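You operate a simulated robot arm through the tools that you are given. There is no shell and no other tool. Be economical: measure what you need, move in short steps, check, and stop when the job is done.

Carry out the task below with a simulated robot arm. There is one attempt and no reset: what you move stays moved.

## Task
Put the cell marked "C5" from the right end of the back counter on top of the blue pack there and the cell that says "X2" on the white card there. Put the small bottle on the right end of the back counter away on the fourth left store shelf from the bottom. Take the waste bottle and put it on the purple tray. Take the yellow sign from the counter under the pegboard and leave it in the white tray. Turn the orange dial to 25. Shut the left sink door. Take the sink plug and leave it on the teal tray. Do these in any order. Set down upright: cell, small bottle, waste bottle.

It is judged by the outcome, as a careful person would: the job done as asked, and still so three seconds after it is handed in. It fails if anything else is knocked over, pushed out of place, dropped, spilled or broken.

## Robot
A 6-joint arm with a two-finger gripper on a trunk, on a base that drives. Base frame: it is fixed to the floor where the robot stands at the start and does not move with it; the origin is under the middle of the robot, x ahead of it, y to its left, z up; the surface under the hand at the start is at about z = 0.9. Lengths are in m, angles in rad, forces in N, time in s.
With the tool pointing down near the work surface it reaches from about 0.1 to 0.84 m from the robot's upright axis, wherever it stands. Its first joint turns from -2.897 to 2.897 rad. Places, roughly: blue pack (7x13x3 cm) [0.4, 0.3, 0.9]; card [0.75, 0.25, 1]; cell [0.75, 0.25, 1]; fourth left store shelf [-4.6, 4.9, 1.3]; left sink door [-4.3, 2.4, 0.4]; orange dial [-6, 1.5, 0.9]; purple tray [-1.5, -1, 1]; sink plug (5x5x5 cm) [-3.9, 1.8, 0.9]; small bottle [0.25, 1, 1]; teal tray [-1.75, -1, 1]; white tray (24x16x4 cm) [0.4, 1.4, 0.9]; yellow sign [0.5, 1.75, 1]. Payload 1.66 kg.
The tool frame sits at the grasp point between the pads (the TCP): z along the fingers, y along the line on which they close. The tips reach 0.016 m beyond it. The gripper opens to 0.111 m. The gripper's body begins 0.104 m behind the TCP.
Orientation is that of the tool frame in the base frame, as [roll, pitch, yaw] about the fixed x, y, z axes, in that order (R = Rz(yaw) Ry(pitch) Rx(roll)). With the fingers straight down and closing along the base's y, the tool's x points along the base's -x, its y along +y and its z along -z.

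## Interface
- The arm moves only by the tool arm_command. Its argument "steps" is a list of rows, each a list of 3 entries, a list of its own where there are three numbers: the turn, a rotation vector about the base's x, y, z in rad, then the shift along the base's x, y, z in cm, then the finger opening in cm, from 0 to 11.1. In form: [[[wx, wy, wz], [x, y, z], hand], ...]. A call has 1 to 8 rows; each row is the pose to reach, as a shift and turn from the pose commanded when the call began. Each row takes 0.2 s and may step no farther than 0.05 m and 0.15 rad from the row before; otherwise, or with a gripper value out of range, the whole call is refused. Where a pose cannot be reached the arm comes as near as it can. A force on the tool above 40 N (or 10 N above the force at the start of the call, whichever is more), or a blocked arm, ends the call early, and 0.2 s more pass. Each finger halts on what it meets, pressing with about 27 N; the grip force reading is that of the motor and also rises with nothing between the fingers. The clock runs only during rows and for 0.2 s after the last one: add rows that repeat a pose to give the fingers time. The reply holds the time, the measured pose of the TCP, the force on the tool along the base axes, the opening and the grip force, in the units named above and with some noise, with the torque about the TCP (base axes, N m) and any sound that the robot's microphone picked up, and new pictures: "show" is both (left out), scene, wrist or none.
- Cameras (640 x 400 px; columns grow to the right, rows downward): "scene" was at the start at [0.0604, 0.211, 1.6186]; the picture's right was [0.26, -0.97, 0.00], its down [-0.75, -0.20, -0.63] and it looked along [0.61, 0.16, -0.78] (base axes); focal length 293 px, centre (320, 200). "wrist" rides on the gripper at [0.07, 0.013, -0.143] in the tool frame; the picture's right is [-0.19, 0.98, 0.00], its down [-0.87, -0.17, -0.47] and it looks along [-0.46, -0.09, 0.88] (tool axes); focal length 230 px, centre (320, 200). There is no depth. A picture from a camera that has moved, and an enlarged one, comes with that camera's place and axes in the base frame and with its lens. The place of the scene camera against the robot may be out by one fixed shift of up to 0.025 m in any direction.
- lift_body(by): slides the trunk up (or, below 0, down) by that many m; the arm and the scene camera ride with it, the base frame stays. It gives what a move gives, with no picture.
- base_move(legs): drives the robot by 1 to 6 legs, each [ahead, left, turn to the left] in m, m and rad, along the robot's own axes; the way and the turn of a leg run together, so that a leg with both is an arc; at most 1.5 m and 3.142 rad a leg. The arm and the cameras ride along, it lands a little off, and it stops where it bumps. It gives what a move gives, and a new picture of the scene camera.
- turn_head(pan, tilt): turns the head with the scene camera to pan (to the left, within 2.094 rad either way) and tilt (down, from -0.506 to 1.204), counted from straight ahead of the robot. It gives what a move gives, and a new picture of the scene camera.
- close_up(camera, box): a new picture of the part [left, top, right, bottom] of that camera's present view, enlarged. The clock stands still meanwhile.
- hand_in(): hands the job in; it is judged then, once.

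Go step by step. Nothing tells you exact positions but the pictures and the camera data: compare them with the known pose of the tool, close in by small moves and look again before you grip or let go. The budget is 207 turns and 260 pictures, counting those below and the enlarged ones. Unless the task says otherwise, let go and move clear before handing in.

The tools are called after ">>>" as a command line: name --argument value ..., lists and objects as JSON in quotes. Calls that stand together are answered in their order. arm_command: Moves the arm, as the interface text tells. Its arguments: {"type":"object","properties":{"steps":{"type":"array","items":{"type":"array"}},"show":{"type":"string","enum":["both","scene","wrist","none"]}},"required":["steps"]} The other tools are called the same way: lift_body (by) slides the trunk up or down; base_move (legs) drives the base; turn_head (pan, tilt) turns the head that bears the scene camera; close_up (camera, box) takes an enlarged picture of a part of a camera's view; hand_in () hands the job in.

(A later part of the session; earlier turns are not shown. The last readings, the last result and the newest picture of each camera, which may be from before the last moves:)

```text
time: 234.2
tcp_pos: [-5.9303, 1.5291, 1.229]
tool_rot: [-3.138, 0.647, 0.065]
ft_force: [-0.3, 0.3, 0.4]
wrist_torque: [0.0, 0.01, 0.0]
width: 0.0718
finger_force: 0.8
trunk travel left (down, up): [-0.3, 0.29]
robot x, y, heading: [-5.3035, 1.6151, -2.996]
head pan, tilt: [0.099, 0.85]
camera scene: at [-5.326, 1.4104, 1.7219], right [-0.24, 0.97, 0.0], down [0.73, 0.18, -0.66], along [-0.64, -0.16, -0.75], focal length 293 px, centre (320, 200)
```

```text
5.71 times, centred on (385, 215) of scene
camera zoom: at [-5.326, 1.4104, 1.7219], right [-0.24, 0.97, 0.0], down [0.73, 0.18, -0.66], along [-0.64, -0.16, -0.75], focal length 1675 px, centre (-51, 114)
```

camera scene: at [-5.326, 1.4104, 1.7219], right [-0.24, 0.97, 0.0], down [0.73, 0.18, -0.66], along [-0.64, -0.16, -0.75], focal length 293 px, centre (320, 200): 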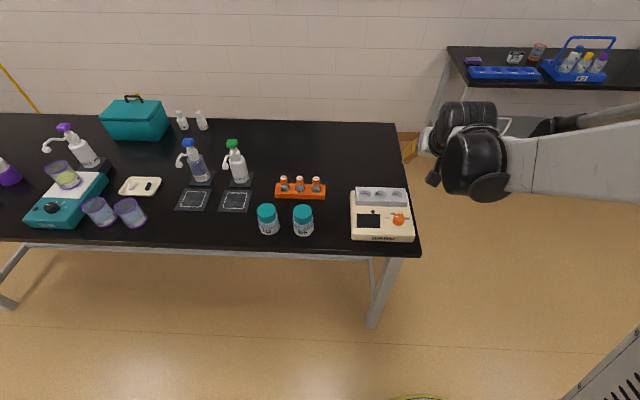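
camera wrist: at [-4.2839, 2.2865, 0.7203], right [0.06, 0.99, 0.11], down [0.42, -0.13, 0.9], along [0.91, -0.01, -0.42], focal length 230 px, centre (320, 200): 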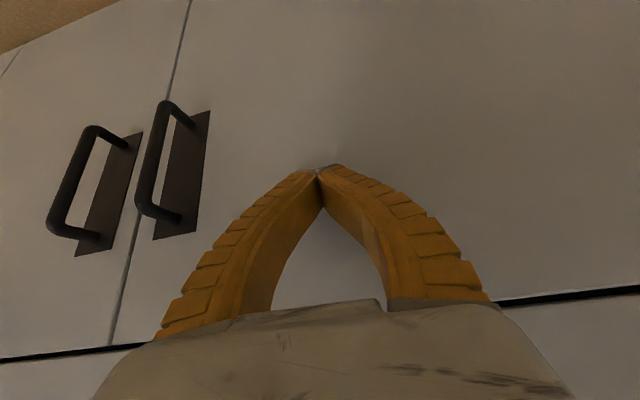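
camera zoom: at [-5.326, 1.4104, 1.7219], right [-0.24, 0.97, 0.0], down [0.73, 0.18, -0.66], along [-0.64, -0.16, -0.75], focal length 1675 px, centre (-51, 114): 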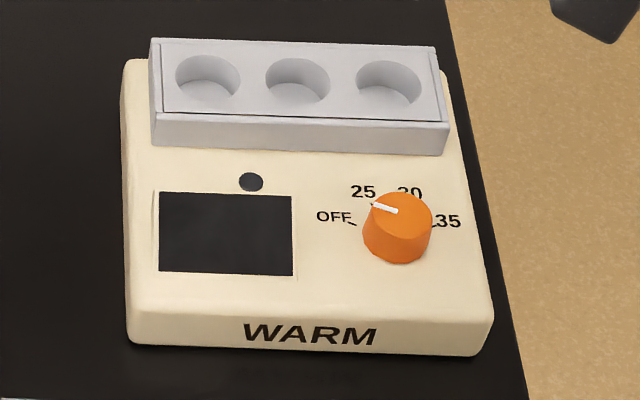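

Pointer is at OFF; 25 is about 47° clockwise from there. I'll make the hand vertical above the knob (≈(-5.937, 1.52)) and check.

>>> arm_command --steps '[[[0.008, -0.129, 0], [0, 0, 0], 7], [[0.017, -0.258, 0], [0, 0, 0], 7], [[0.025, -0.388, 0], [0, 0, 0], 7], [[0.034, -0.517, 0], [0, 0, -2], 7], [[0.042, -0.646, 0], [-0.5, -1, -5], 7], [[0.042, -0.646, 0], [-0.7, -1, -9], 7], [[0.042, -0.646, 0], [-0.7, -1, -12], 7]]'

>>> close_up --camera "wrist" --box '[240, 80, 400, 220]'

```text
time: 235.8
tcp_pos: [-5.9391, 1.5199, 1.1084]
tool_rot: [-3.139, -0.002, 0.065]
ft_force: [-0.5, 0.5, -0.5]
wrist_torque: [0.0, -0.02, 0.02]
width: 0.0717
finger_force: 1.4
trunk travel left (down, up): [-0.3, 0.29]
robot x, y, heading: [-5.3037, 1.6152, -3.003]
head pan, tilt: [0.099, 0.85]
camera scene: at [-5.3269, 1.4103, 1.7218], right [-0.24, 0.97, 0.0], down [0.73, 0.18, -0.66], along [-0.64, -0.16, -0.75], focal length 293 px, centre (320, 200)
camera wrist: at [-5.8684, 1.5094, 1.2501], right [-0.13, -0.99, 0.0], down [-0.88, 0.11, 0.47], along [-0.47, 0.06, -0.88], focal length 230 px, centre (320, 200)
```

scene: 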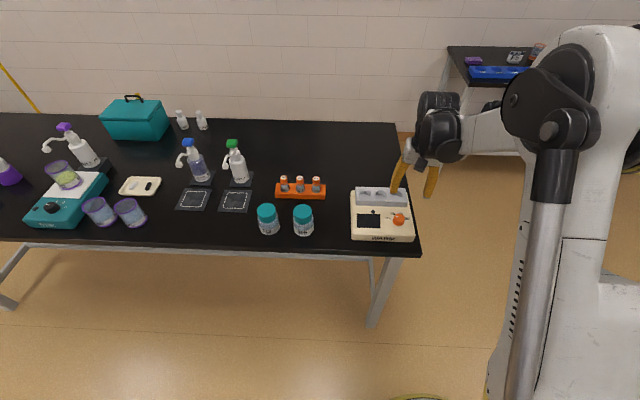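
wrist: 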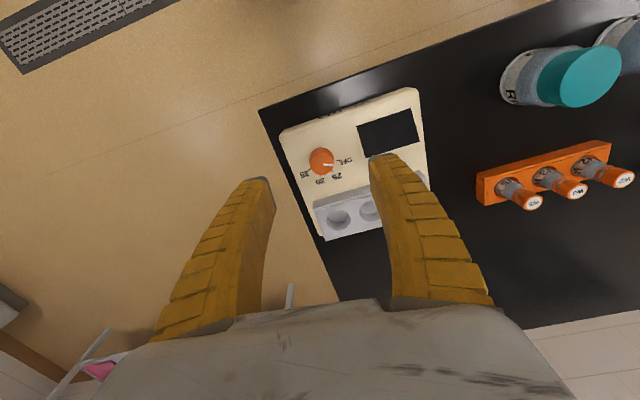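

```text
2.86 times, centred on (320, 150) of wrist
camera zoom: at [-5.8684, 1.5094, 1.2501], right [-0.13, -0.99, 0.0], down [-0.88, 0.11, 0.47], along [-0.47, 0.06, -0.88], focal length 657 px, centre (320, 343)
```

zoom: 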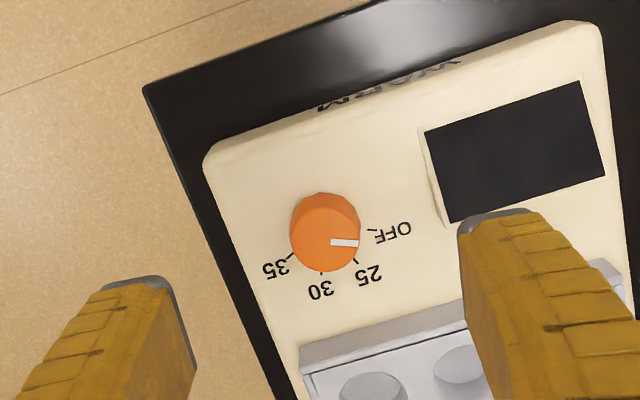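

>>> arm_command --steps '[[[0, 0, 0], [-4.5, 0.1, -2], 7], [[0, 0, 0], [-4.8, 0.1, -6], 7], [[0, 0, 0], [-4.8, 0.1, -10], 7], [[0, 0, 0], [-4.8, 0.1, -14], 7]]'

>>> close_up --camera "wrist" --box '[240, 100, 400, 240]'

```text
time: 236.8
tcp_pos: [-5.9826, 1.5211, 0.9668]
tool_rot: [-3.139, 0.001, 0.065]
ft_force: [0.5, 1.0, -0.5]
wrist_torque: [-0.01, -0.01, 0.01]
width: 0.0717
finger_force: 0.8
trunk travel left (down, up): [-0.3, 0.29]
robot x, y, heading: [-5.3003, 1.6116, -2.994]
head pan, tilt: [0.099, 0.85]
camera scene: at [-5.3265, 1.4103, 1.7218], right [-0.24, 0.97, 0.0], down [0.73, 0.18, -0.66], along [-0.64, -0.16, -0.75], focal length 293 px, centre (320, 200)
camera wrist: at [-5.912, 1.5105, 1.1089], right [-0.13, -0.99, 0.0], down [-0.87, 0.11, 0.47], along [-0.47, 0.06, -0.88], focal length 230 px, centre (320, 200)
```

scene: 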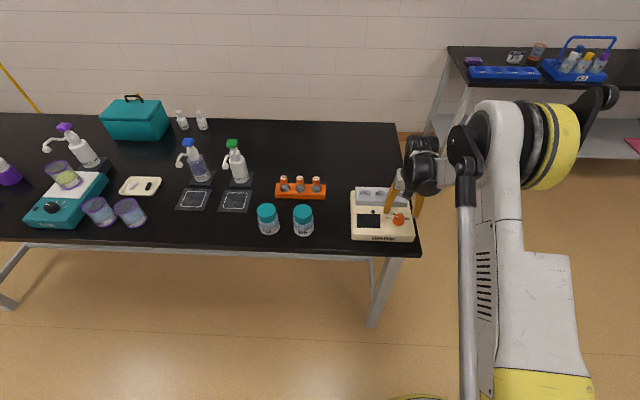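
wrist: 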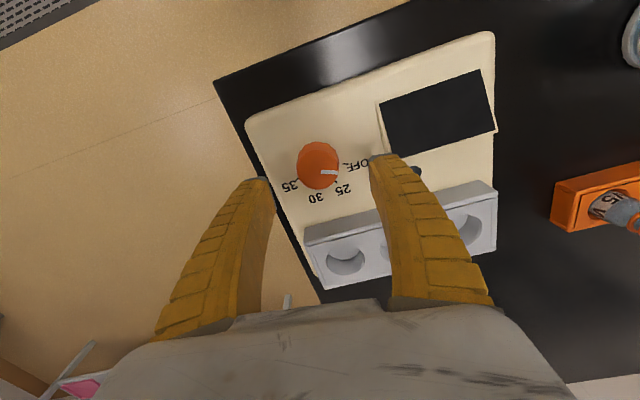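

```text
2.86 times, centred on (320, 170) of wrist
camera zoom: at [-5.912, 1.5105, 1.1089], right [-0.13, -0.99, 0.0], down [-0.87, 0.11, 0.47], along [-0.47, 0.06, -0.88], focal length 657 px, centre (320, 286)
```

zoom: 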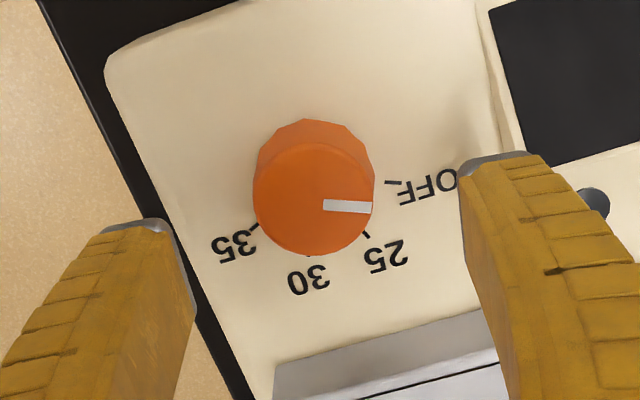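

Aligned over the knob. Descending and gripping it.

>>> arm_command --steps '[[[0, 0, 0], [0, 0.1, -2.5], 6.5], [[0, 0, 0], [0, 0.1, -4], 6.5], [[0, 0, 0], [0, 0.1, -4.8], 6.5], [[0, 0, 0], [0, 0.1, -4.8], 5], [[0, 0, 0], [0, 0.1, -4.8], 3.8], [[0, 0, 0], [0, 0.1, -4.8], 3.0], [[0, 0, 0], [0, 0.1, -4.8], 3.0]]'

>>> close_up --camera "wrist" --box '[240, 100, 400, 240]'

```text
time: 238.4
tcp_pos: [-5.982, 1.5214, 0.9194]
tool_rot: [-3.141, 0.001, 0.063]
ft_force: [-0.7, 6.6, 23.1]
wrist_torque: [-0.2, -0.16, 0.05]
width: 0.0311
finger_force: 34.2
trunk travel left (down, up): [-0.3, 0.29]
robot x, y, heading: [-5.3036, 1.6121, -2.997]
head pan, tilt: [0.099, 0.85]
camera scene: at [-5.3237, 1.4121, 1.7222], right [-0.24, 0.97, 0.0], down [0.73, 0.18, -0.66], along [-0.64, -0.16, -0.75], focal length 293 px, centre (320, 200)
camera wrist: at [-5.9121, 1.5123, 1.0627], right [-0.13, -0.99, 0.0], down [-0.87, 0.11, 0.47], along [-0.47, 0.06, -0.88], focal length 230 px, centre (320, 200)
```

scene: 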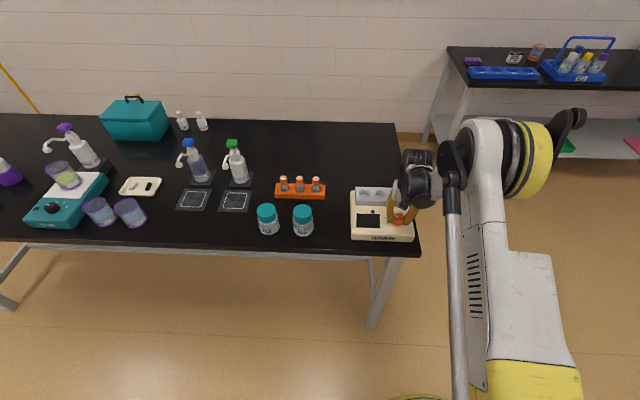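
wrist: 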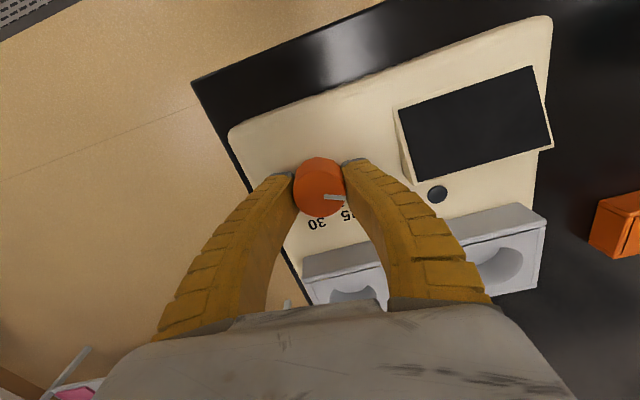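

```text
2.86 times, centred on (320, 170) of wrist
camera zoom: at [-5.9121, 1.5123, 1.0627], right [-0.13, -0.99, 0.0], down [-0.87, 0.11, 0.47], along [-0.47, 0.06, -0.88], focal length 657 px, centre (320, 286)
```

zoom: 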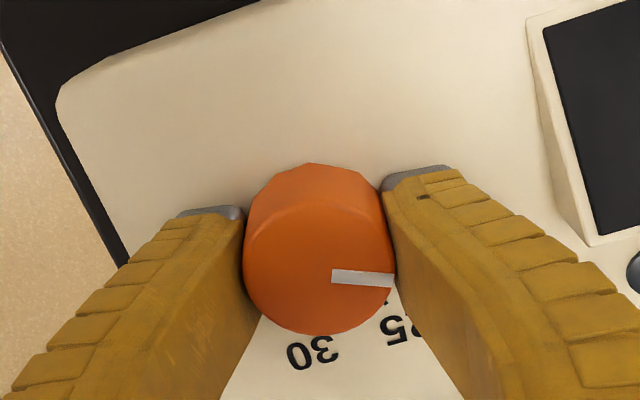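

Gripped. Rotating clockwise by about 48°.

>>> arm_command --steps '[[[0, 0, 0], [0, 0, 0.2], 2.8], [[0, 0, -0.14], [0, 0, 0.2], 2.8], [[0, 0, -0.28], [0, 0, 0.2], 2.8], [[0, 0, -0.42], [0, 0, 0.2], 2.8], [[0, 0, -0.56], [0, 0, 0.2], 2.8], [[0, 0, -0.7], [0, 0, 0.2], 2.8], [[0, 0, -0.82], [0, 0, 0.2], 2.8], [[0, 0, -0.82], [0, 0, 0.2], 2.8]]' --show "wrist"

>>> close_up --camera "wrist" --box '[240, 100, 400, 240]'

```text
time: 240.2
tcp_pos: [-5.9854, 1.522, 0.9235]
tool_rot: [3.14, 0.001, -0.757]
ft_force: [11.1, 9.4, -3.0]
wrist_torque: [0.06, -0.03, 0.04]
width: 0.0392
finger_force: 9.2
trunk travel left (down, up): [-0.3, 0.29]
robot x, y, heading: [-5.3042, 1.6142, -2.998]
head pan, tilt: [0.099, 0.85]
camera wrist: at [-5.9435, 1.4633, 1.0656], right [-0.81, -0.58, 0.0], down [-0.51, 0.72, 0.47], along [-0.27, 0.38, -0.88], focal length 230 px, centre (320, 200)
```

wrist: 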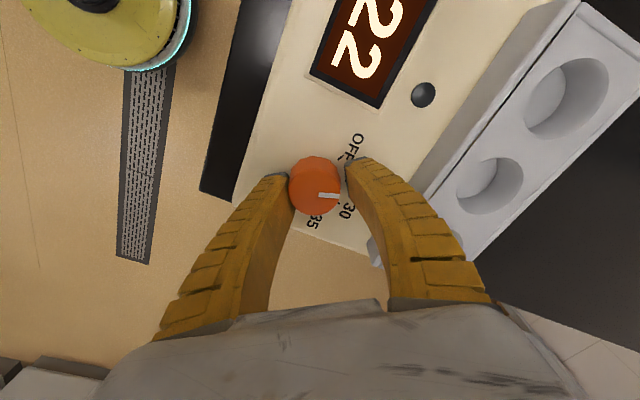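

```text
2.86 times, centred on (320, 170) of wrist
camera zoom: at [-5.9435, 1.4633, 1.0656], right [-0.81, -0.58, 0.0], down [-0.51, 0.72, 0.47], along [-0.27, 0.38, -0.88], focal length 657 px, centre (320, 286)
```

zoom: 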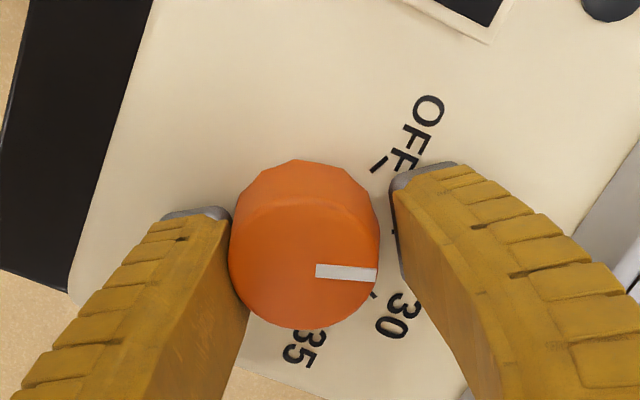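

The display lit and shows 22. I'll release and lift to see the pointer.

>>> arm_command --steps '[[[0, 0, 0], [0, 0, 0], 5], [[0, 0, 0], [0, 0, 0], 6.5], [[0, 0, 0], [0, 0, 3], 7], [[0, 0, 0], [0, 0, 5.5], 7], [[0, 0, 0], [0, 0, 5.5], 7]]' --show "wrist"

>>> close_up --camera "wrist" --box '[240, 60, 420, 220]'

```text
time: 241.4
tcp_pos: [-5.9874, 1.5207, 0.9777]
tool_rot: [-3.141, 0.0, -0.756]
ft_force: [1.0, -0.2, 0.3]
wrist_torque: [-0.01, 0.01, 0.0]
width: 0.0718
finger_force: 1.6
trunk travel left (down, up): [-0.3, 0.29]
robot x, y, heading: [-5.3032, 1.6148, -2.996]
head pan, tilt: [0.099, 0.85]
camera wrist: at [-5.9456, 1.4622, 1.119], right [-0.81, -0.58, 0.0], down [-0.52, 0.71, 0.47], along [-0.28, 0.38, -0.88], focal length 230 px, centre (320, 200)
```

wrist: 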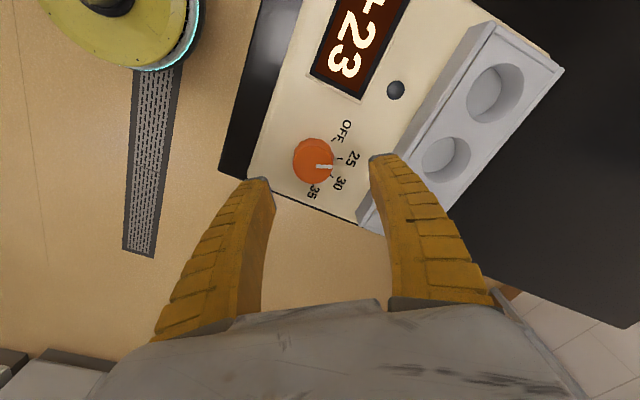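

```text
2.50 times, centred on (330, 140) of wrist
camera zoom: at [-5.9456, 1.4622, 1.119], right [-0.81, -0.58, 0.0], down [-0.52, 0.71, 0.47], along [-0.28, 0.38, -0.88], focal length 575 px, centre (295, 350)
```

zoom: 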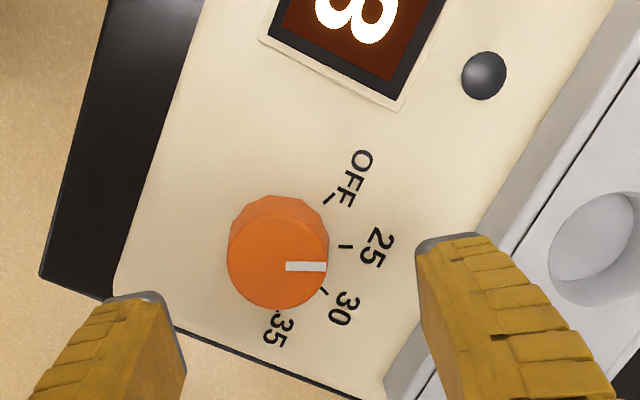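

The pointer now lines up near 25. Rising and verifying from the scene camera.

>>> arm_command --steps '[[[0, 0, 0], [0, 0, 4.5], 7], [[0, 0, 0], [0, 0, 9], 7], [[0, 0, 0], [0, 0, 13.5], 7], [[0, 0, 0], [0, 0, 18], 7], [[0, 0, 0], [3, 0.5, 21], 7]]' --show "wrist"

>>> close_up --camera "scene" --box '[340, 180, 430, 250]'

>>> close_up --camera "scene" --box '[385, 200, 415, 225]'

```text
time: 242.6
tcp_pos: [-5.9563, 1.5247, 1.1873]
tool_rot: [3.141, 0.0, -0.757]
ft_force: [-0.8, -0.1, 0.6]
wrist_torque: [0.0, 0.05, 0.01]
width: 0.0719
finger_force: 1.0
trunk travel left (down, up): [-0.3, 0.29]
robot x, y, heading: [-5.3064, 1.6132, -3.0]
head pan, tilt: [0.099, 0.85]
camera wrist: at [-5.9153, 1.4667, 1.3301], right [-0.81, -0.58, 0.0], down [-0.52, 0.71, 0.47], along [-0.28, 0.38, -0.88], focal length 230 px, centre (320, 200)
```

wrist: 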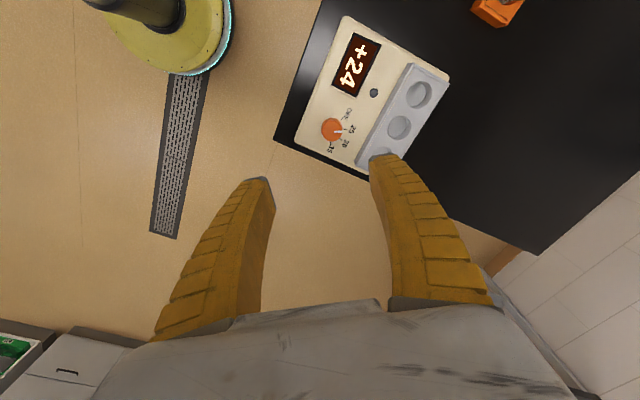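

```text
5.71 times, centred on (385, 215) of scene
camera zoom: at [-5.3235, 1.4108, 1.722], right [-0.24, 0.97, 0.0], down [0.73, 0.18, -0.66], along [-0.64, -0.16, -0.75], focal length 1675 px, centre (-51, 114)
```

zoom: 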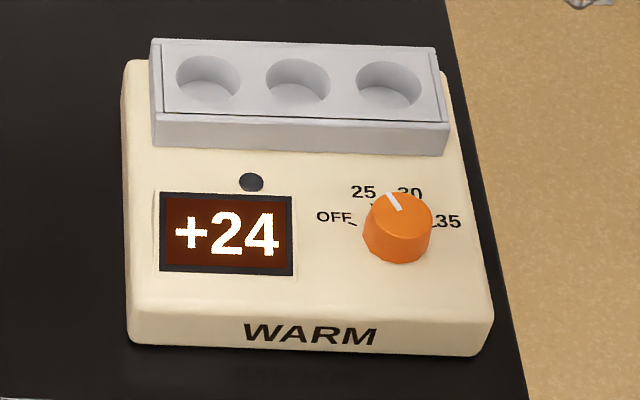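

```text
16.00 times, centred on (400, 212) of scene
camera zoom: at [-5.3235, 1.4108, 1.722], right [-0.24, 0.97, 0.0], down [0.73, 0.18, -0.66], along [-0.64, -0.16, -0.75], focal length 4690 px, centre (-960, 0)
```

zoom: 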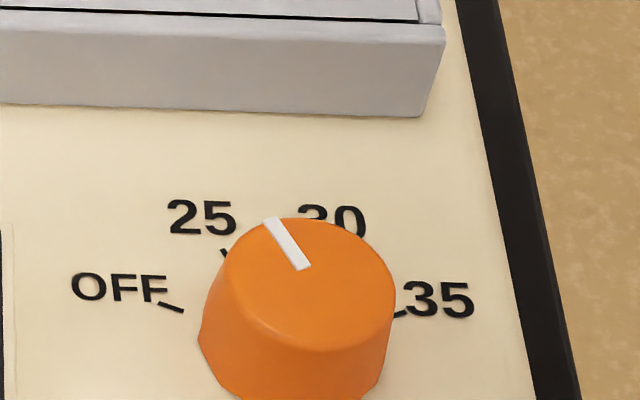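

The dial points at 25 (display rising through 24). Backing off, turning around to the sink to fetch the plug.

>>> base_move --legs '[[-0.3, 0, 0], [0, 0, 1.585], [0, 0, 1.585], [0.35, 0, 0]]'

>>> turn_head --pan -0.15 --tilt 0.7

```text
time: 254.1
tcp_pos: [-3.9958, 1.7507, 1.1857]
tool_rot: [-3.139, 0.0, 2.342]
ft_force: [-0.6, 0.3, -0.3]
wrist_torque: [0.0, 0.05, 0.03]
width: 0.072
finger_force: 1.5
trunk travel left (down, up): [-0.3, 0.29]
robot x, y, heading: [-4.6564, 1.6926, 0.093]
head pan, tilt: [0.099, 0.85]
camera scene: at [-4.6081, 1.8964, 1.7218], right [0.2, -0.98, 0.0], down [-0.74, -0.15, -0.66], along [0.65, 0.13, -0.75], focal length 293 px, centre (320, 200)
```

scene: 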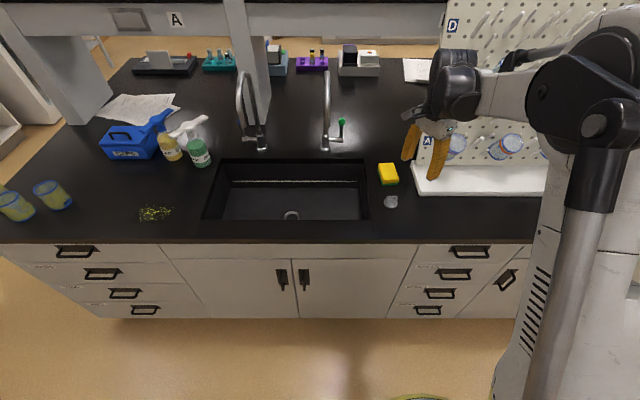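

```text
time: 254.8
tcp_pos: [-3.9962, 1.7515, 1.1855]
tool_rot: [-3.139, 0.0, 2.34]
ft_force: [0.9, -0.2, 0.2]
wrist_torque: [0.02, 0.02, -0.03]
width: 0.0719
finger_force: 1.2
trunk travel left (down, up): [-0.3, 0.29]
robot x, y, heading: [-4.6509, 1.6918, 0.098]
head pan, tilt: [-0.15, 0.7]
camera scene: at [-4.6009, 1.8766, 1.7341], right [-0.05, -1.0, 0.0], down [-0.64, 0.03, -0.76], along [0.76, -0.04, -0.64], focal length 293 px, centre (320, 200)
```

scene: 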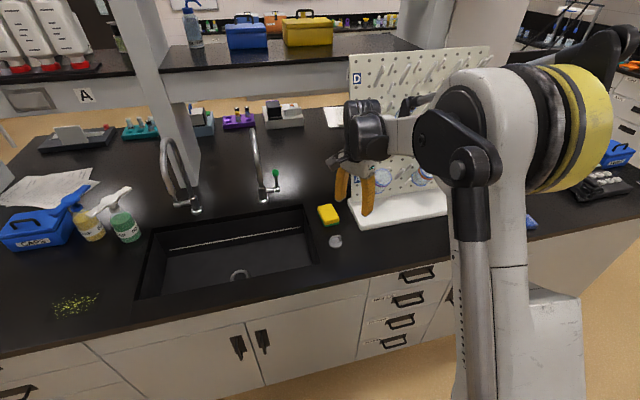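

>>> close_up --camera "scene" --box '[300, 190, 380, 260]'

>>> close_up --camera "wrist" --box '[0, 0, 640, 400]'

```text
5.71 times, centred on (340, 225) of scene
camera zoom: at [-4.6009, 1.8766, 1.7341], right [-0.05, -1.0, 0.0], down [-0.64, 0.03, -0.76], along [0.76, -0.04, -0.64], focal length 1675 px, centre (206, 57)
```

zoom: 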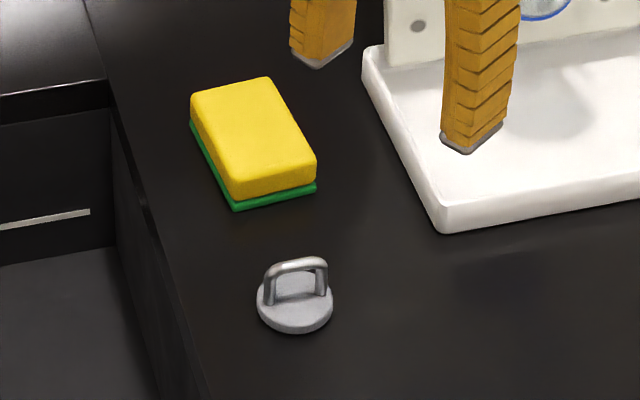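

```text
1.00 times, centred on (320, 200) of wrist (not enlarged: the box is as wide or as high as the picture)
camera zoom: at [-4.0351, 1.8102, 1.3287], right [0.84, 0.55, 0.0], down [0.48, -0.74, 0.47], along [0.26, -0.4, -0.88], focal length 230 px, centre (320, 200)
```

zoom: 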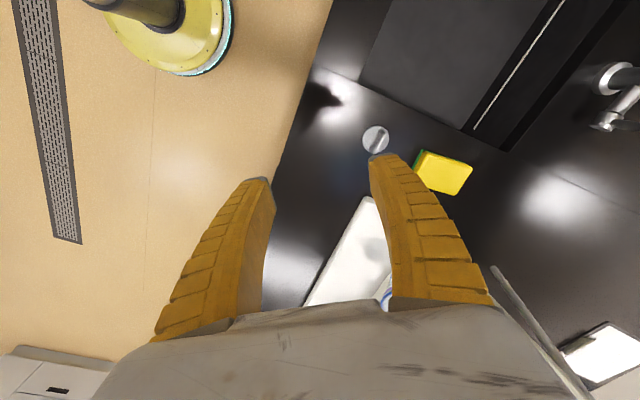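

The plug is a disc with an arch handle at about (-3.89, 1.78). I'll rotate to close across the arch and move above it.

>>> arm_command --steps '[[[0, 0, -0.143], [2.5, 0.8, 0], 6], [[0, 0, -0.285], [5, 1.5, -1], 6], [[0, 0, -0.428], [7.5, 2.3, -3], 6], [[0, 0, -0.57], [10.3, 3, -6], 6], [[0, 0, -0.57], [10.3, 3, -10], 6], [[0, 0, -0.57], [10.3, 3, -14], 6]]'

>>> close_up --camera "wrist" --box '[240, 80, 400, 220]'

```text
time: 256.2
tcp_pos: [-3.8924, 1.782, 1.0433]
tool_rot: [-3.139, -0.001, 1.769]
ft_force: [0.0, -0.6, -0.7]
wrist_torque: [0.04, 0.04, 0.05]
width: 0.0618
finger_force: 1.8
trunk travel left (down, up): [-0.3, 0.29]
robot x, y, heading: [-4.6546, 1.6924, 0.095]
head pan, tilt: [-0.15, 0.7]
camera scene: at [-4.5996, 1.8767, 1.734], right [-0.05, -1.0, 0.0], down [-0.64, 0.03, -0.76], along [0.76, -0.04, -0.65], focal length 293 px, centre (320, 200)
camera wrist: at [-3.8936, 1.8526, 1.1869], right [1.0, 0.01, 0.0], down [0.01, -0.88, 0.47], along [0.0, -0.47, -0.88], focal length 230 px, centre (320, 200)
```

scene: 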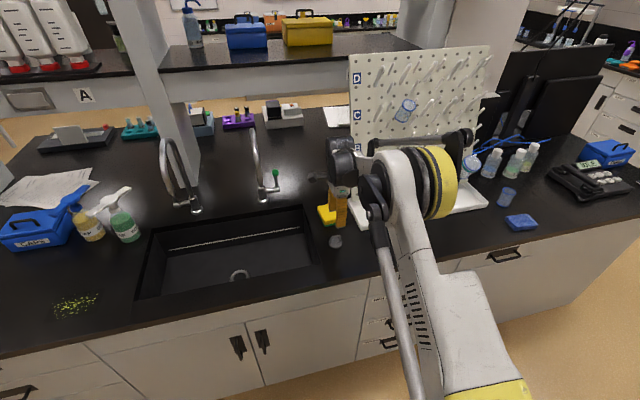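
wrist: 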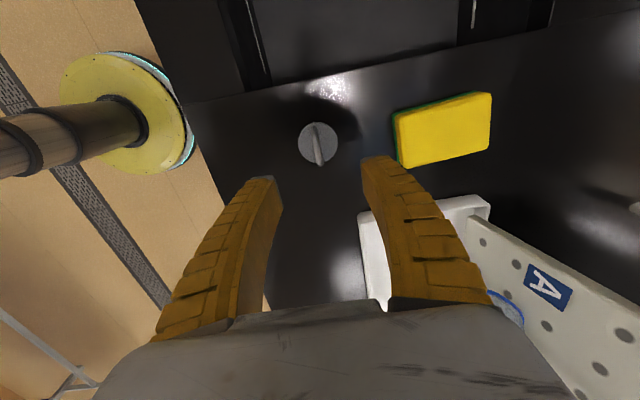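

```text
2.86 times, centred on (320, 150) of wrist
camera zoom: at [-3.8936, 1.8526, 1.1869], right [1.0, 0.01, 0.0], down [0.01, -0.88, 0.47], along [0.0, -0.47, -0.88], focal length 657 px, centre (320, 343)
```

zoom: 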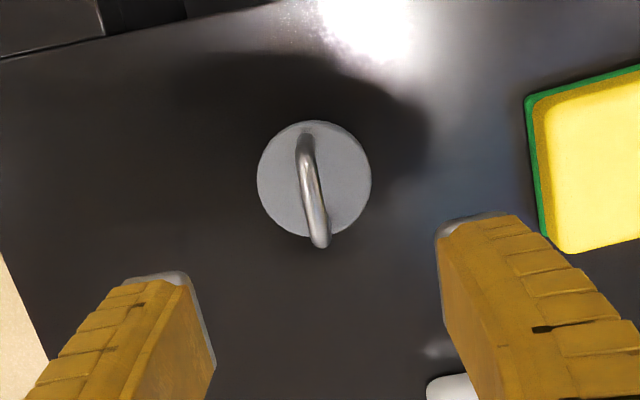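

>>> arm_command --steps '[[[0, 0, 0], [-0.4, 0, -4], 4.5], [[0, 0, 0], [-0.4, 0, -8], 4], [[0, 0, 0], [-0.4, 0, -10.5], 4], [[0, 0, 0], [-0.4, 0, -10.5], 2], [[0, 0, 0], [-0.4, 0, -10.5], 0], [[0, 0, 0], [-0.4, 0, -10.5], 0]]' --show "wrist"

>>> close_up --camera "wrist" --box '[240, 100, 400, 240]'

```text
time: 257.6
tcp_pos: [-3.8958, 1.7826, 0.943]
tool_rot: [-3.14, 0.0, 1.773]
ft_force: [-0.8, -0.5, 0.0]
wrist_torque: [0.01, 0.04, -0.02]
width: 0.0061
finger_force: 27.4
trunk travel left (down, up): [-0.3, 0.29]
robot x, y, heading: [-4.653, 1.6967, 0.097]
head pan, tilt: [-0.15, 0.7]
camera wrist: at [-3.8969, 1.8536, 1.0845], right [1.0, 0.01, 0.0], down [0.01, -0.88, 0.47], along [0.0, -0.47, -0.88], focal length 230 px, centre (320, 200)
```

wrist: 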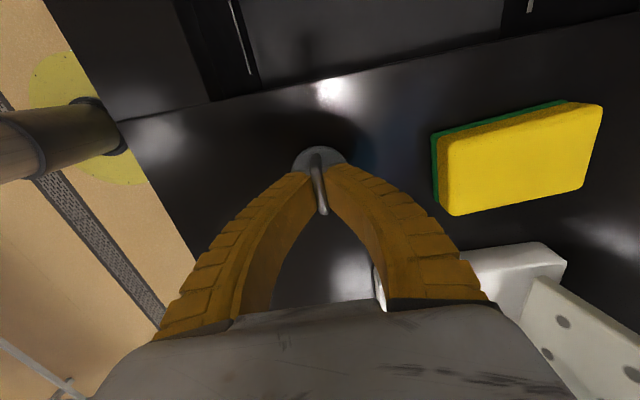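

```text
2.86 times, centred on (320, 170) of wrist
camera zoom: at [-3.8969, 1.8536, 1.0845], right [1.0, 0.01, 0.0], down [0.01, -0.88, 0.47], along [0.0, -0.47, -0.88], focal length 657 px, centre (320, 286)
```

zoom: 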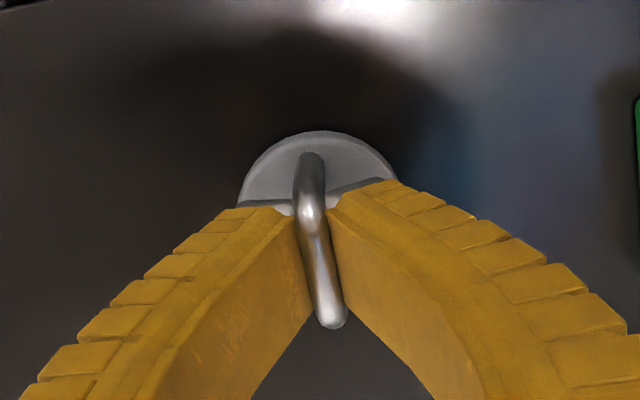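

The arch handle is gripped (0.6 cm). Lifting.

>>> arm_command --steps '[[[0, 0, 0], [0, 0, 3], 0], [[0, 0, 0], [0, 0, 7.5], 0], [[0, 0, 0], [0, 0, 12], 0], [[0, 0, 0], [0, 0, 16.5], 0], [[0, 0, 0], [-3, 0, 20], 0], [[0, 0, 0], [-7, 0, 22.5], 0], [[0, 0, 0], [-11.5, 0, 24], 0], [[0, 0, 0], [-16, 0, 25], 0]]' --show "wrist"

>>> turn_head --pan -1.5 --tilt 0.45

```text
time: 259.4
tcp_pos: [-4.0583, 1.7831, 1.1954]
tool_rot: [-3.141, 0.0, 1.772]
ft_force: [0.0, -0.6, -1.1]
wrist_torque: [-0.01, -0.04, -0.04]
width: 0.0064
finger_force: 27.2
trunk travel left (down, up): [-0.3, 0.29]
robot x, y, heading: [-4.6515, 1.6918, 0.102]
head pan, tilt: [-0.15, 0.7]
camera wrist: at [-4.0602, 1.8527, 1.337], right [1.0, 0.01, 0.0], down [0.01, -0.88, 0.47], along [0.0, -0.47, -0.88], focal length 230 px, centre (320, 200)
```

wrist: 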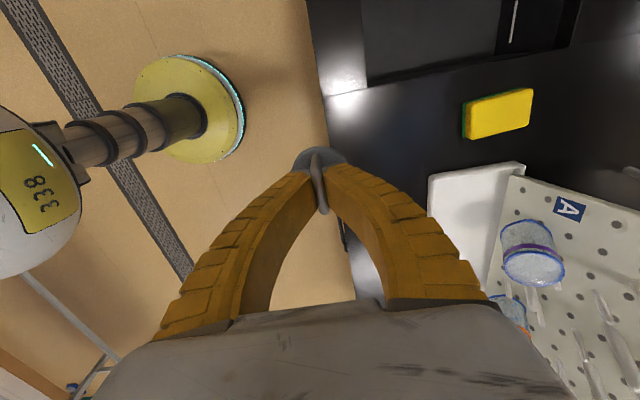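

```text
time: 260.9
tcp_pos: [-4.0575, 1.7823, 1.1934]
tool_rot: [-3.14, 0.0, 1.771]
ft_force: [-0.4, -0.1, -0.9]
wrist_torque: [0.0, -0.02, 0.01]
width: 0.0061
finger_force: 27.1
trunk travel left (down, up): [-0.3, 0.29]
robot x, y, heading: [-4.6538, 1.6923, 0.096]
head pan, tilt: [-1.499, 0.45]
camera scene: at [-4.6702, 1.7904, 1.7563], right [-0.99, -0.17, 0.0], down [-0.07, 0.43, -0.9], along [0.15, -0.89, -0.44], focal length 293 px, centre (320, 200)
```

scene: 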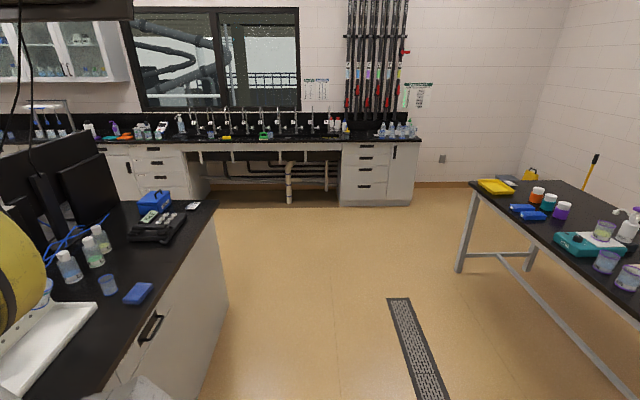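

Plug held. Driving around the south end of the island toward the teal tray.

>>> base_move --legs '[[-0.25, 0, 0], [0, 0, -1.5], [1.15, 0, 0], [1.1, 0, 0], [0, 1.3, 0], [0, 1.2, 0]]'

>>> turn_head --pan 0.1 --tilt 0.6

```text
time: 288.9
tcp_pos: [-1.9465, -0.7341, 1.1944]
tool_rot: [-3.141, 0.001, 0.266]
ft_force: [-0.2, -0.1, -1.3]
wrist_torque: [0.04, 0.02, 0.01]
width: 0.0064
finger_force: 26.8
trunk travel left (down, up): [-0.3, 0.29]
robot x, y, heading: [-2.0752, -0.1429, -1.404]
head pan, tilt: [-1.499, 0.45]
camera scene: at [-1.9732, -0.114, 1.7563], right [-0.23, 0.97, 0.0], down [0.42, 0.1, -0.9], along [-0.88, -0.21, -0.43], focal length 293 px, centre (320, 200)
```

scene: 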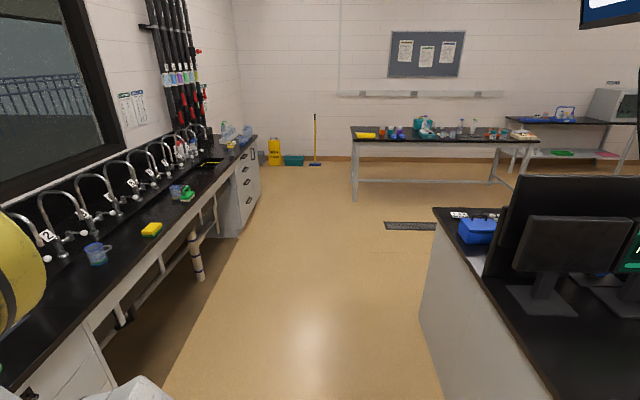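

```text
time: 290.5
tcp_pos: [-1.9458, -0.7343, 1.1931]
tool_rot: [-3.14, 0.001, 0.266]
ft_force: [-0.5, -0.4, -1.2]
wrist_torque: [0.0, 0.0, 0.02]
width: 0.0061
finger_force: 27.2
trunk travel left (down, up): [-0.3, 0.29]
robot x, y, heading: [-2.077, -0.1427, -1.407]
head pan, tilt: [0.099, 0.6]
camera scene: at [-1.8612, -0.1779, 1.7428], right [-0.97, -0.26, 0.0], down [-0.15, 0.55, -0.83], along [0.21, -0.8, -0.56], focal length 293 px, centre (320, 200)
```

scene: 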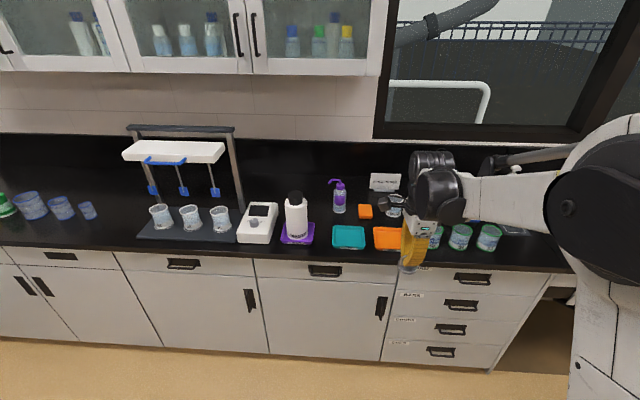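

>>> base_move --legs '[[0.34, 0.18, 0]]'

>>> turn_head --pan 0.1 --tilt 0.85

```text
time: 293.0
tcp_pos: [-1.6999, -1.053, 1.1937]
tool_rot: [-3.138, 0.0, 0.268]
ft_force: [0.0, -0.8, -0.2]
wrist_torque: [0.01, 0.03, 0.0]
width: 0.0059
finger_force: 26.3
trunk travel left (down, up): [-0.3, 0.29]
robot x, y, heading: [-1.8299, -0.4633, -1.405]
head pan, tilt: [0.099, 0.6]
camera scene: at [-1.6155, -0.4969, 1.7427], right [-0.96, -0.26, 0.0], down [-0.15, 0.55, -0.82], along [0.22, -0.8, -0.57], focal length 293 px, centre (320, 200)
```

scene: 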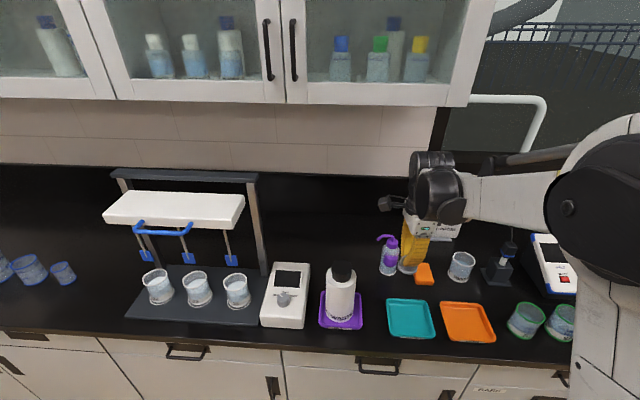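

```text
time: 293.8
tcp_pos: [-1.6986, -1.0525, 1.1942]
tool_rot: [-3.139, -0.001, 0.27]
ft_force: [-0.2, 0.8, 0.4]
wrist_torque: [0.01, 0.0, 0.01]
width: 0.0057
finger_force: 27.1
trunk travel left (down, up): [-0.3, 0.29]
robot x, y, heading: [-1.8305, -0.4653, -1.402]
head pan, tilt: [0.099, 0.85]
camera scene: at [-1.6187, -0.4863, 1.7219], right [-0.96, -0.26, 0.0], down [-0.2, 0.72, -0.66], along [0.17, -0.64, -0.75], focal length 293 px, centre (320, 200)
```

scene: 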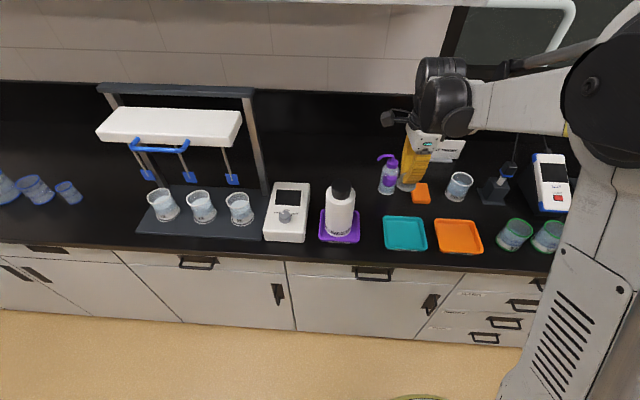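

>>> arm_command --steps '[[[0, 0, 0], [-2.5, -1.9, 0], 0], [[0, 0, 0], [-5.1, -3.5, 0], 0], [[0, 0, 0], [-5.1, -3.5, -4.5], 0], [[0, 0, 0], [-5.1, -3.5, -9], 0], [[0, 0, 0], [-5.1, -3.5, -13.5], 0], [[0, 0, 0], [-5.1, -3.5, -18], 0]]'

>>> close_up --camera "scene" --box '[340, 170, 460, 270]'

```text
time: 295.2
tcp_pos: [-1.754, -1.086, 1.0162]
tool_rot: [-3.141, -0.001, 0.269]
ft_force: [-0.1, -0.4, -0.9]
wrist_torque: [0.0, 0.02, 0.0]
width: 0.006
finger_force: 26.8
trunk travel left (down, up): [-0.3, 0.29]
robot x, y, heading: [-1.8279, -0.4659, -1.403]
head pan, tilt: [0.099, 0.85]
camera scene: at [-1.6187, -0.4874, 1.7218], right [-0.96, -0.26, 0.0], down [-0.2, 0.73, -0.66], along [0.17, -0.64, -0.75], focal length 293 px, centre (320, 200)
camera wrist: at [-1.6825, -1.0815, 1.1575], right [0.08, -1.0, 0.0], down [-0.88, -0.07, 0.47], along [-0.47, -0.04, -0.88], focal length 230 px, centre (320, 200)
```

scene: 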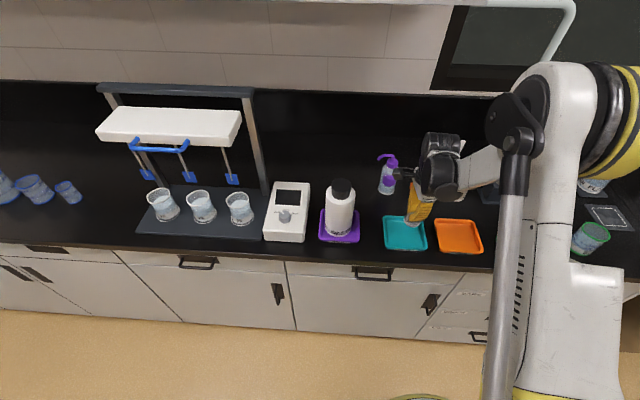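
wrist: 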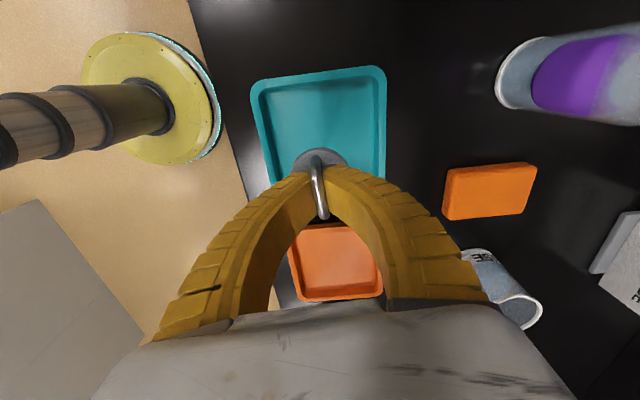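

```text
4.00 times, centred on (400, 220) of scene
camera zoom: at [-1.6187, -0.4874, 1.7218], right [-0.96, -0.26, 0.0], down [-0.2, 0.73, -0.66], along [0.17, -0.64, -0.75], focal length 1172 px, centre (0, 120)
```

zoom: 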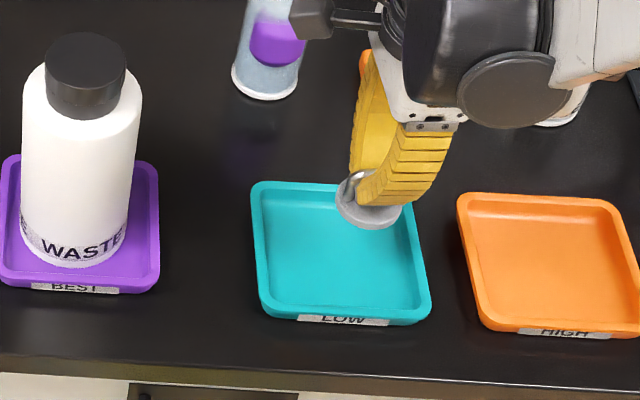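

>>> arm_command --steps '[[[0, 0, 0], [0.2, 0, -3], 0], [[0, 0, 0], [0.3, 0, -6], 0], [[0, 0, 0], [0.3, 0, -7], 0], [[0, 0, 0], [0.3, 0, -7.5], 0], [[0, 0, 0], [0.3, 0, -8], 0], [[0, 0, 0], [0.3, 0, -8.4], 0]]'

>>> close_up --camera "scene" --box '[340, 170, 460, 270]'

```text
time: 296.6
tcp_pos: [-1.7472, -1.0859, 0.9321]
tool_rot: [-3.138, 0.0, 0.269]
ft_force: [-0.7, 0.5, 0.1]
wrist_torque: [-0.05, 0.0, 0.01]
width: 0.0063
finger_force: 27.2
trunk travel left (down, up): [-0.3, 0.29]
robot x, y, heading: [-1.8334, -0.4607, -1.405]
head pan, tilt: [0.099, 0.85]
camera scene: at [-1.6189, -0.4861, 1.7219], right [-0.96, -0.26, 0.0], down [-0.2, 0.72, -0.66], along [0.17, -0.64, -0.75], focal length 293 px, centre (320, 200)
camera wrist: at [-1.6766, -1.0821, 1.0739], right [0.08, -1.0, 0.0], down [-0.88, -0.07, 0.47], along [-0.47, -0.04, -0.88], focal length 230 px, centre (320, 200)
```

scene: 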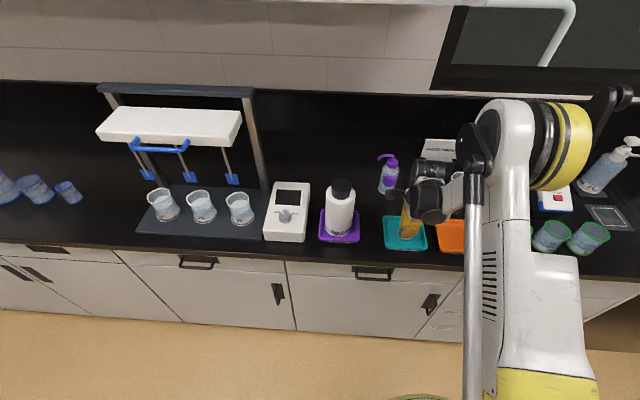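
wrist: 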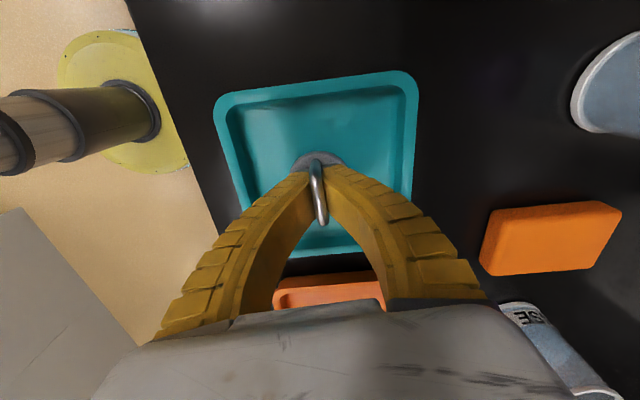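

```text
4.00 times, centred on (400, 220) of scene
camera zoom: at [-1.6189, -0.4861, 1.7219], right [-0.96, -0.26, 0.0], down [-0.2, 0.72, -0.66], along [0.17, -0.64, -0.75], focal length 1172 px, centre (0, 120)
```

zoom: 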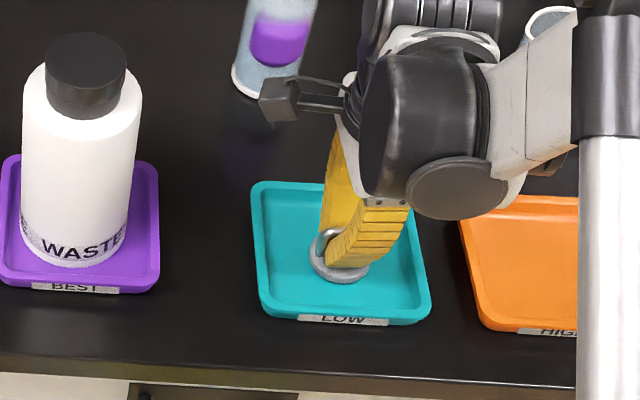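

Well centred in the tray, just above the floor. Final lowering.

>>> arm_command --steps '[[[0, 0, 0], [0, 0, -0.3], 0], [[0, 0, 0], [0, 0, -0.5], 0], [[0, 0, 0], [0, 0, -0.7], 0], [[0, 0, 0], [0, 0, -0.9], 0]]' --show "none"

```text
time: 297.6
tcp_pos: [-1.747, -1.086, 0.9226]
tool_rot: [3.141, 0.001, 0.271]
ft_force: [-3.3, -4.0, 31.3]
wrist_torque: [-0.06, 0.0, 0.0]
width: 0.0058
finger_force: 26.4
trunk travel left (down, up): [-0.3, 0.29]
robot x, y, heading: [-1.8294, -0.4642, -1.401]
head pan, tilt: [0.099, 0.85]
```

>>> arm_command --steps '[[[0, 0, 0], [0, 0, 0.4], 0], [[0, 0, 0], [0, 0, 0.4], 1.5], [[0, 0, 0], [0, 0, 0.4], 3], [[0, 0, 0], [0, 0, 0.4], 4.5], [[0, 0, 0], [0, 0, 4.5], 4.5], [[0, 0, 0], [0, 0, 9], 4.5], [[0, 0, 0], [0, 0, 13.5], 4.5], [[0, 0, 0], [0, 0, 18], 4.5]]' --show "wrist"

>>> close_up --camera "scene" --box '[300, 150, 460, 270]'

```text
time: 299.4
tcp_pos: [-1.747, -1.0842, 1.1022]
tool_rot: [3.141, 0.0, 0.269]
ft_force: [0.9, 0.5, 1.3]
wrist_torque: [-0.01, -0.02, -0.01]
width: 0.0475
finger_force: 2.1
trunk travel left (down, up): [-0.3, 0.29]
robot x, y, heading: [-1.8315, -0.4644, -1.399]
head pan, tilt: [0.099, 0.85]
camera wrist: at [-1.6766, -1.0795, 1.2444], right [0.08, -1.0, 0.0], down [-0.88, -0.07, 0.47], along [-0.47, -0.04, -0.88], focal length 230 px, centre (320, 200)
```

wrist: 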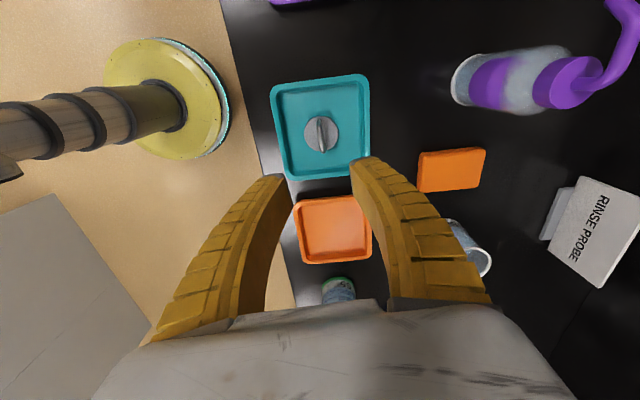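

```text
3.33 times, centred on (380, 210) of scene
camera zoom: at [-1.6188, -0.4853, 1.7219], right [-0.96, -0.26, 0.0], down [-0.2, 0.72, -0.66], along [0.17, -0.64, -0.75], focal length 977 px, centre (120, 167)
```

zoom: 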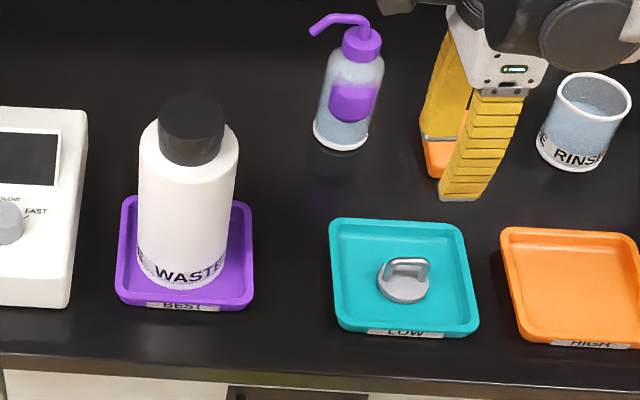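

Plug rests in the teal tray and the waste bottle stands in the purple one. I'll retract and take a last look at the back counter.

>>> base_move --legs '[[-0.5, 0, 0]]'

>>> turn_head --pan 1.75 --tilt 0.3

>>> close_up --camera "scene" --box '[140, 120, 440, 260]'

```text
time: 302.3
tcp_pos: [-1.8267, -0.5932, 1.102]
tool_rot: [3.141, 0.001, 0.28]
ft_force: [0.3, -0.4, -1.0]
wrist_torque: [-0.06, 0.0, 0.03]
width: 0.0473
finger_force: 1.8
trunk travel left (down, up): [-0.3, 0.29]
robot x, y, heading: [-1.9158, 0.0308, -1.397]
head pan, tilt: [0.099, 0.85]
camera scene: at [-1.7038, 0.0068, 1.7219], right [-0.96, -0.27, 0.0], down [-0.2, 0.72, -0.66], along [0.18, -0.64, -0.75], focal length 293 px, centre (320, 200)
```

scene: 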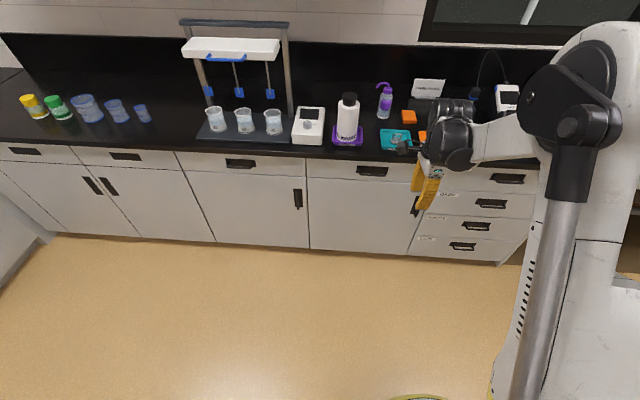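

```text
time: 304.0
tcp_pos: [-1.8279, -0.5938, 1.1014]
tool_rot: [-3.139, 0.001, 0.28]
ft_force: [0.1, -0.7, 0.2]
wrist_torque: [0.02, 0.0, -0.02]
width: 0.0474
finger_force: 1.9
trunk travel left (down, up): [-0.3, 0.29]
robot x, y, heading: [-1.9182, 0.022, -1.395]
head pan, tilt: [1.751, 0.3]
camera scene: at [-1.6374, 0.1138, 1.7702], right [0.35, -0.94, 0.0], down [-0.28, -0.1, -0.96], along [0.9, 0.33, -0.3], focal length 293 px, centre (320, 200)
```

scene: 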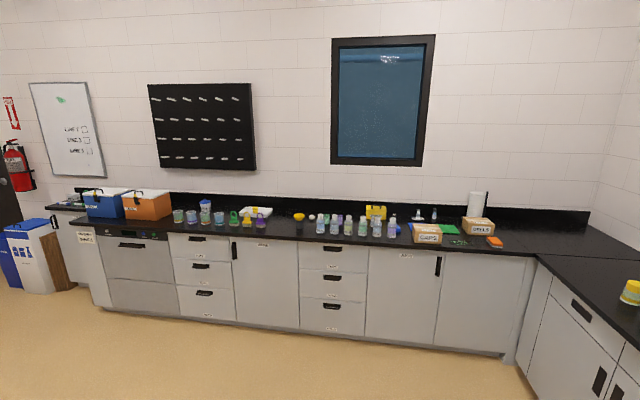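

```text
2.13 times, centred on (290, 190) of scene
camera zoom: at [-1.6374, 0.1138, 1.7702], right [0.35, -0.94, 0.0], down [-0.28, -0.1, -0.96], along [0.9, 0.33, -0.3], focal length 625 px, centre (384, 221)
```

zoom: 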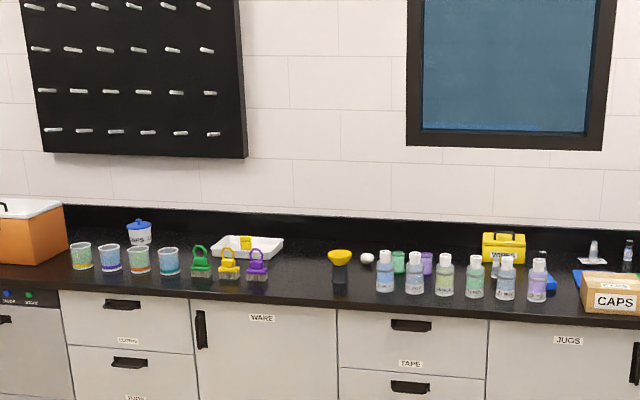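

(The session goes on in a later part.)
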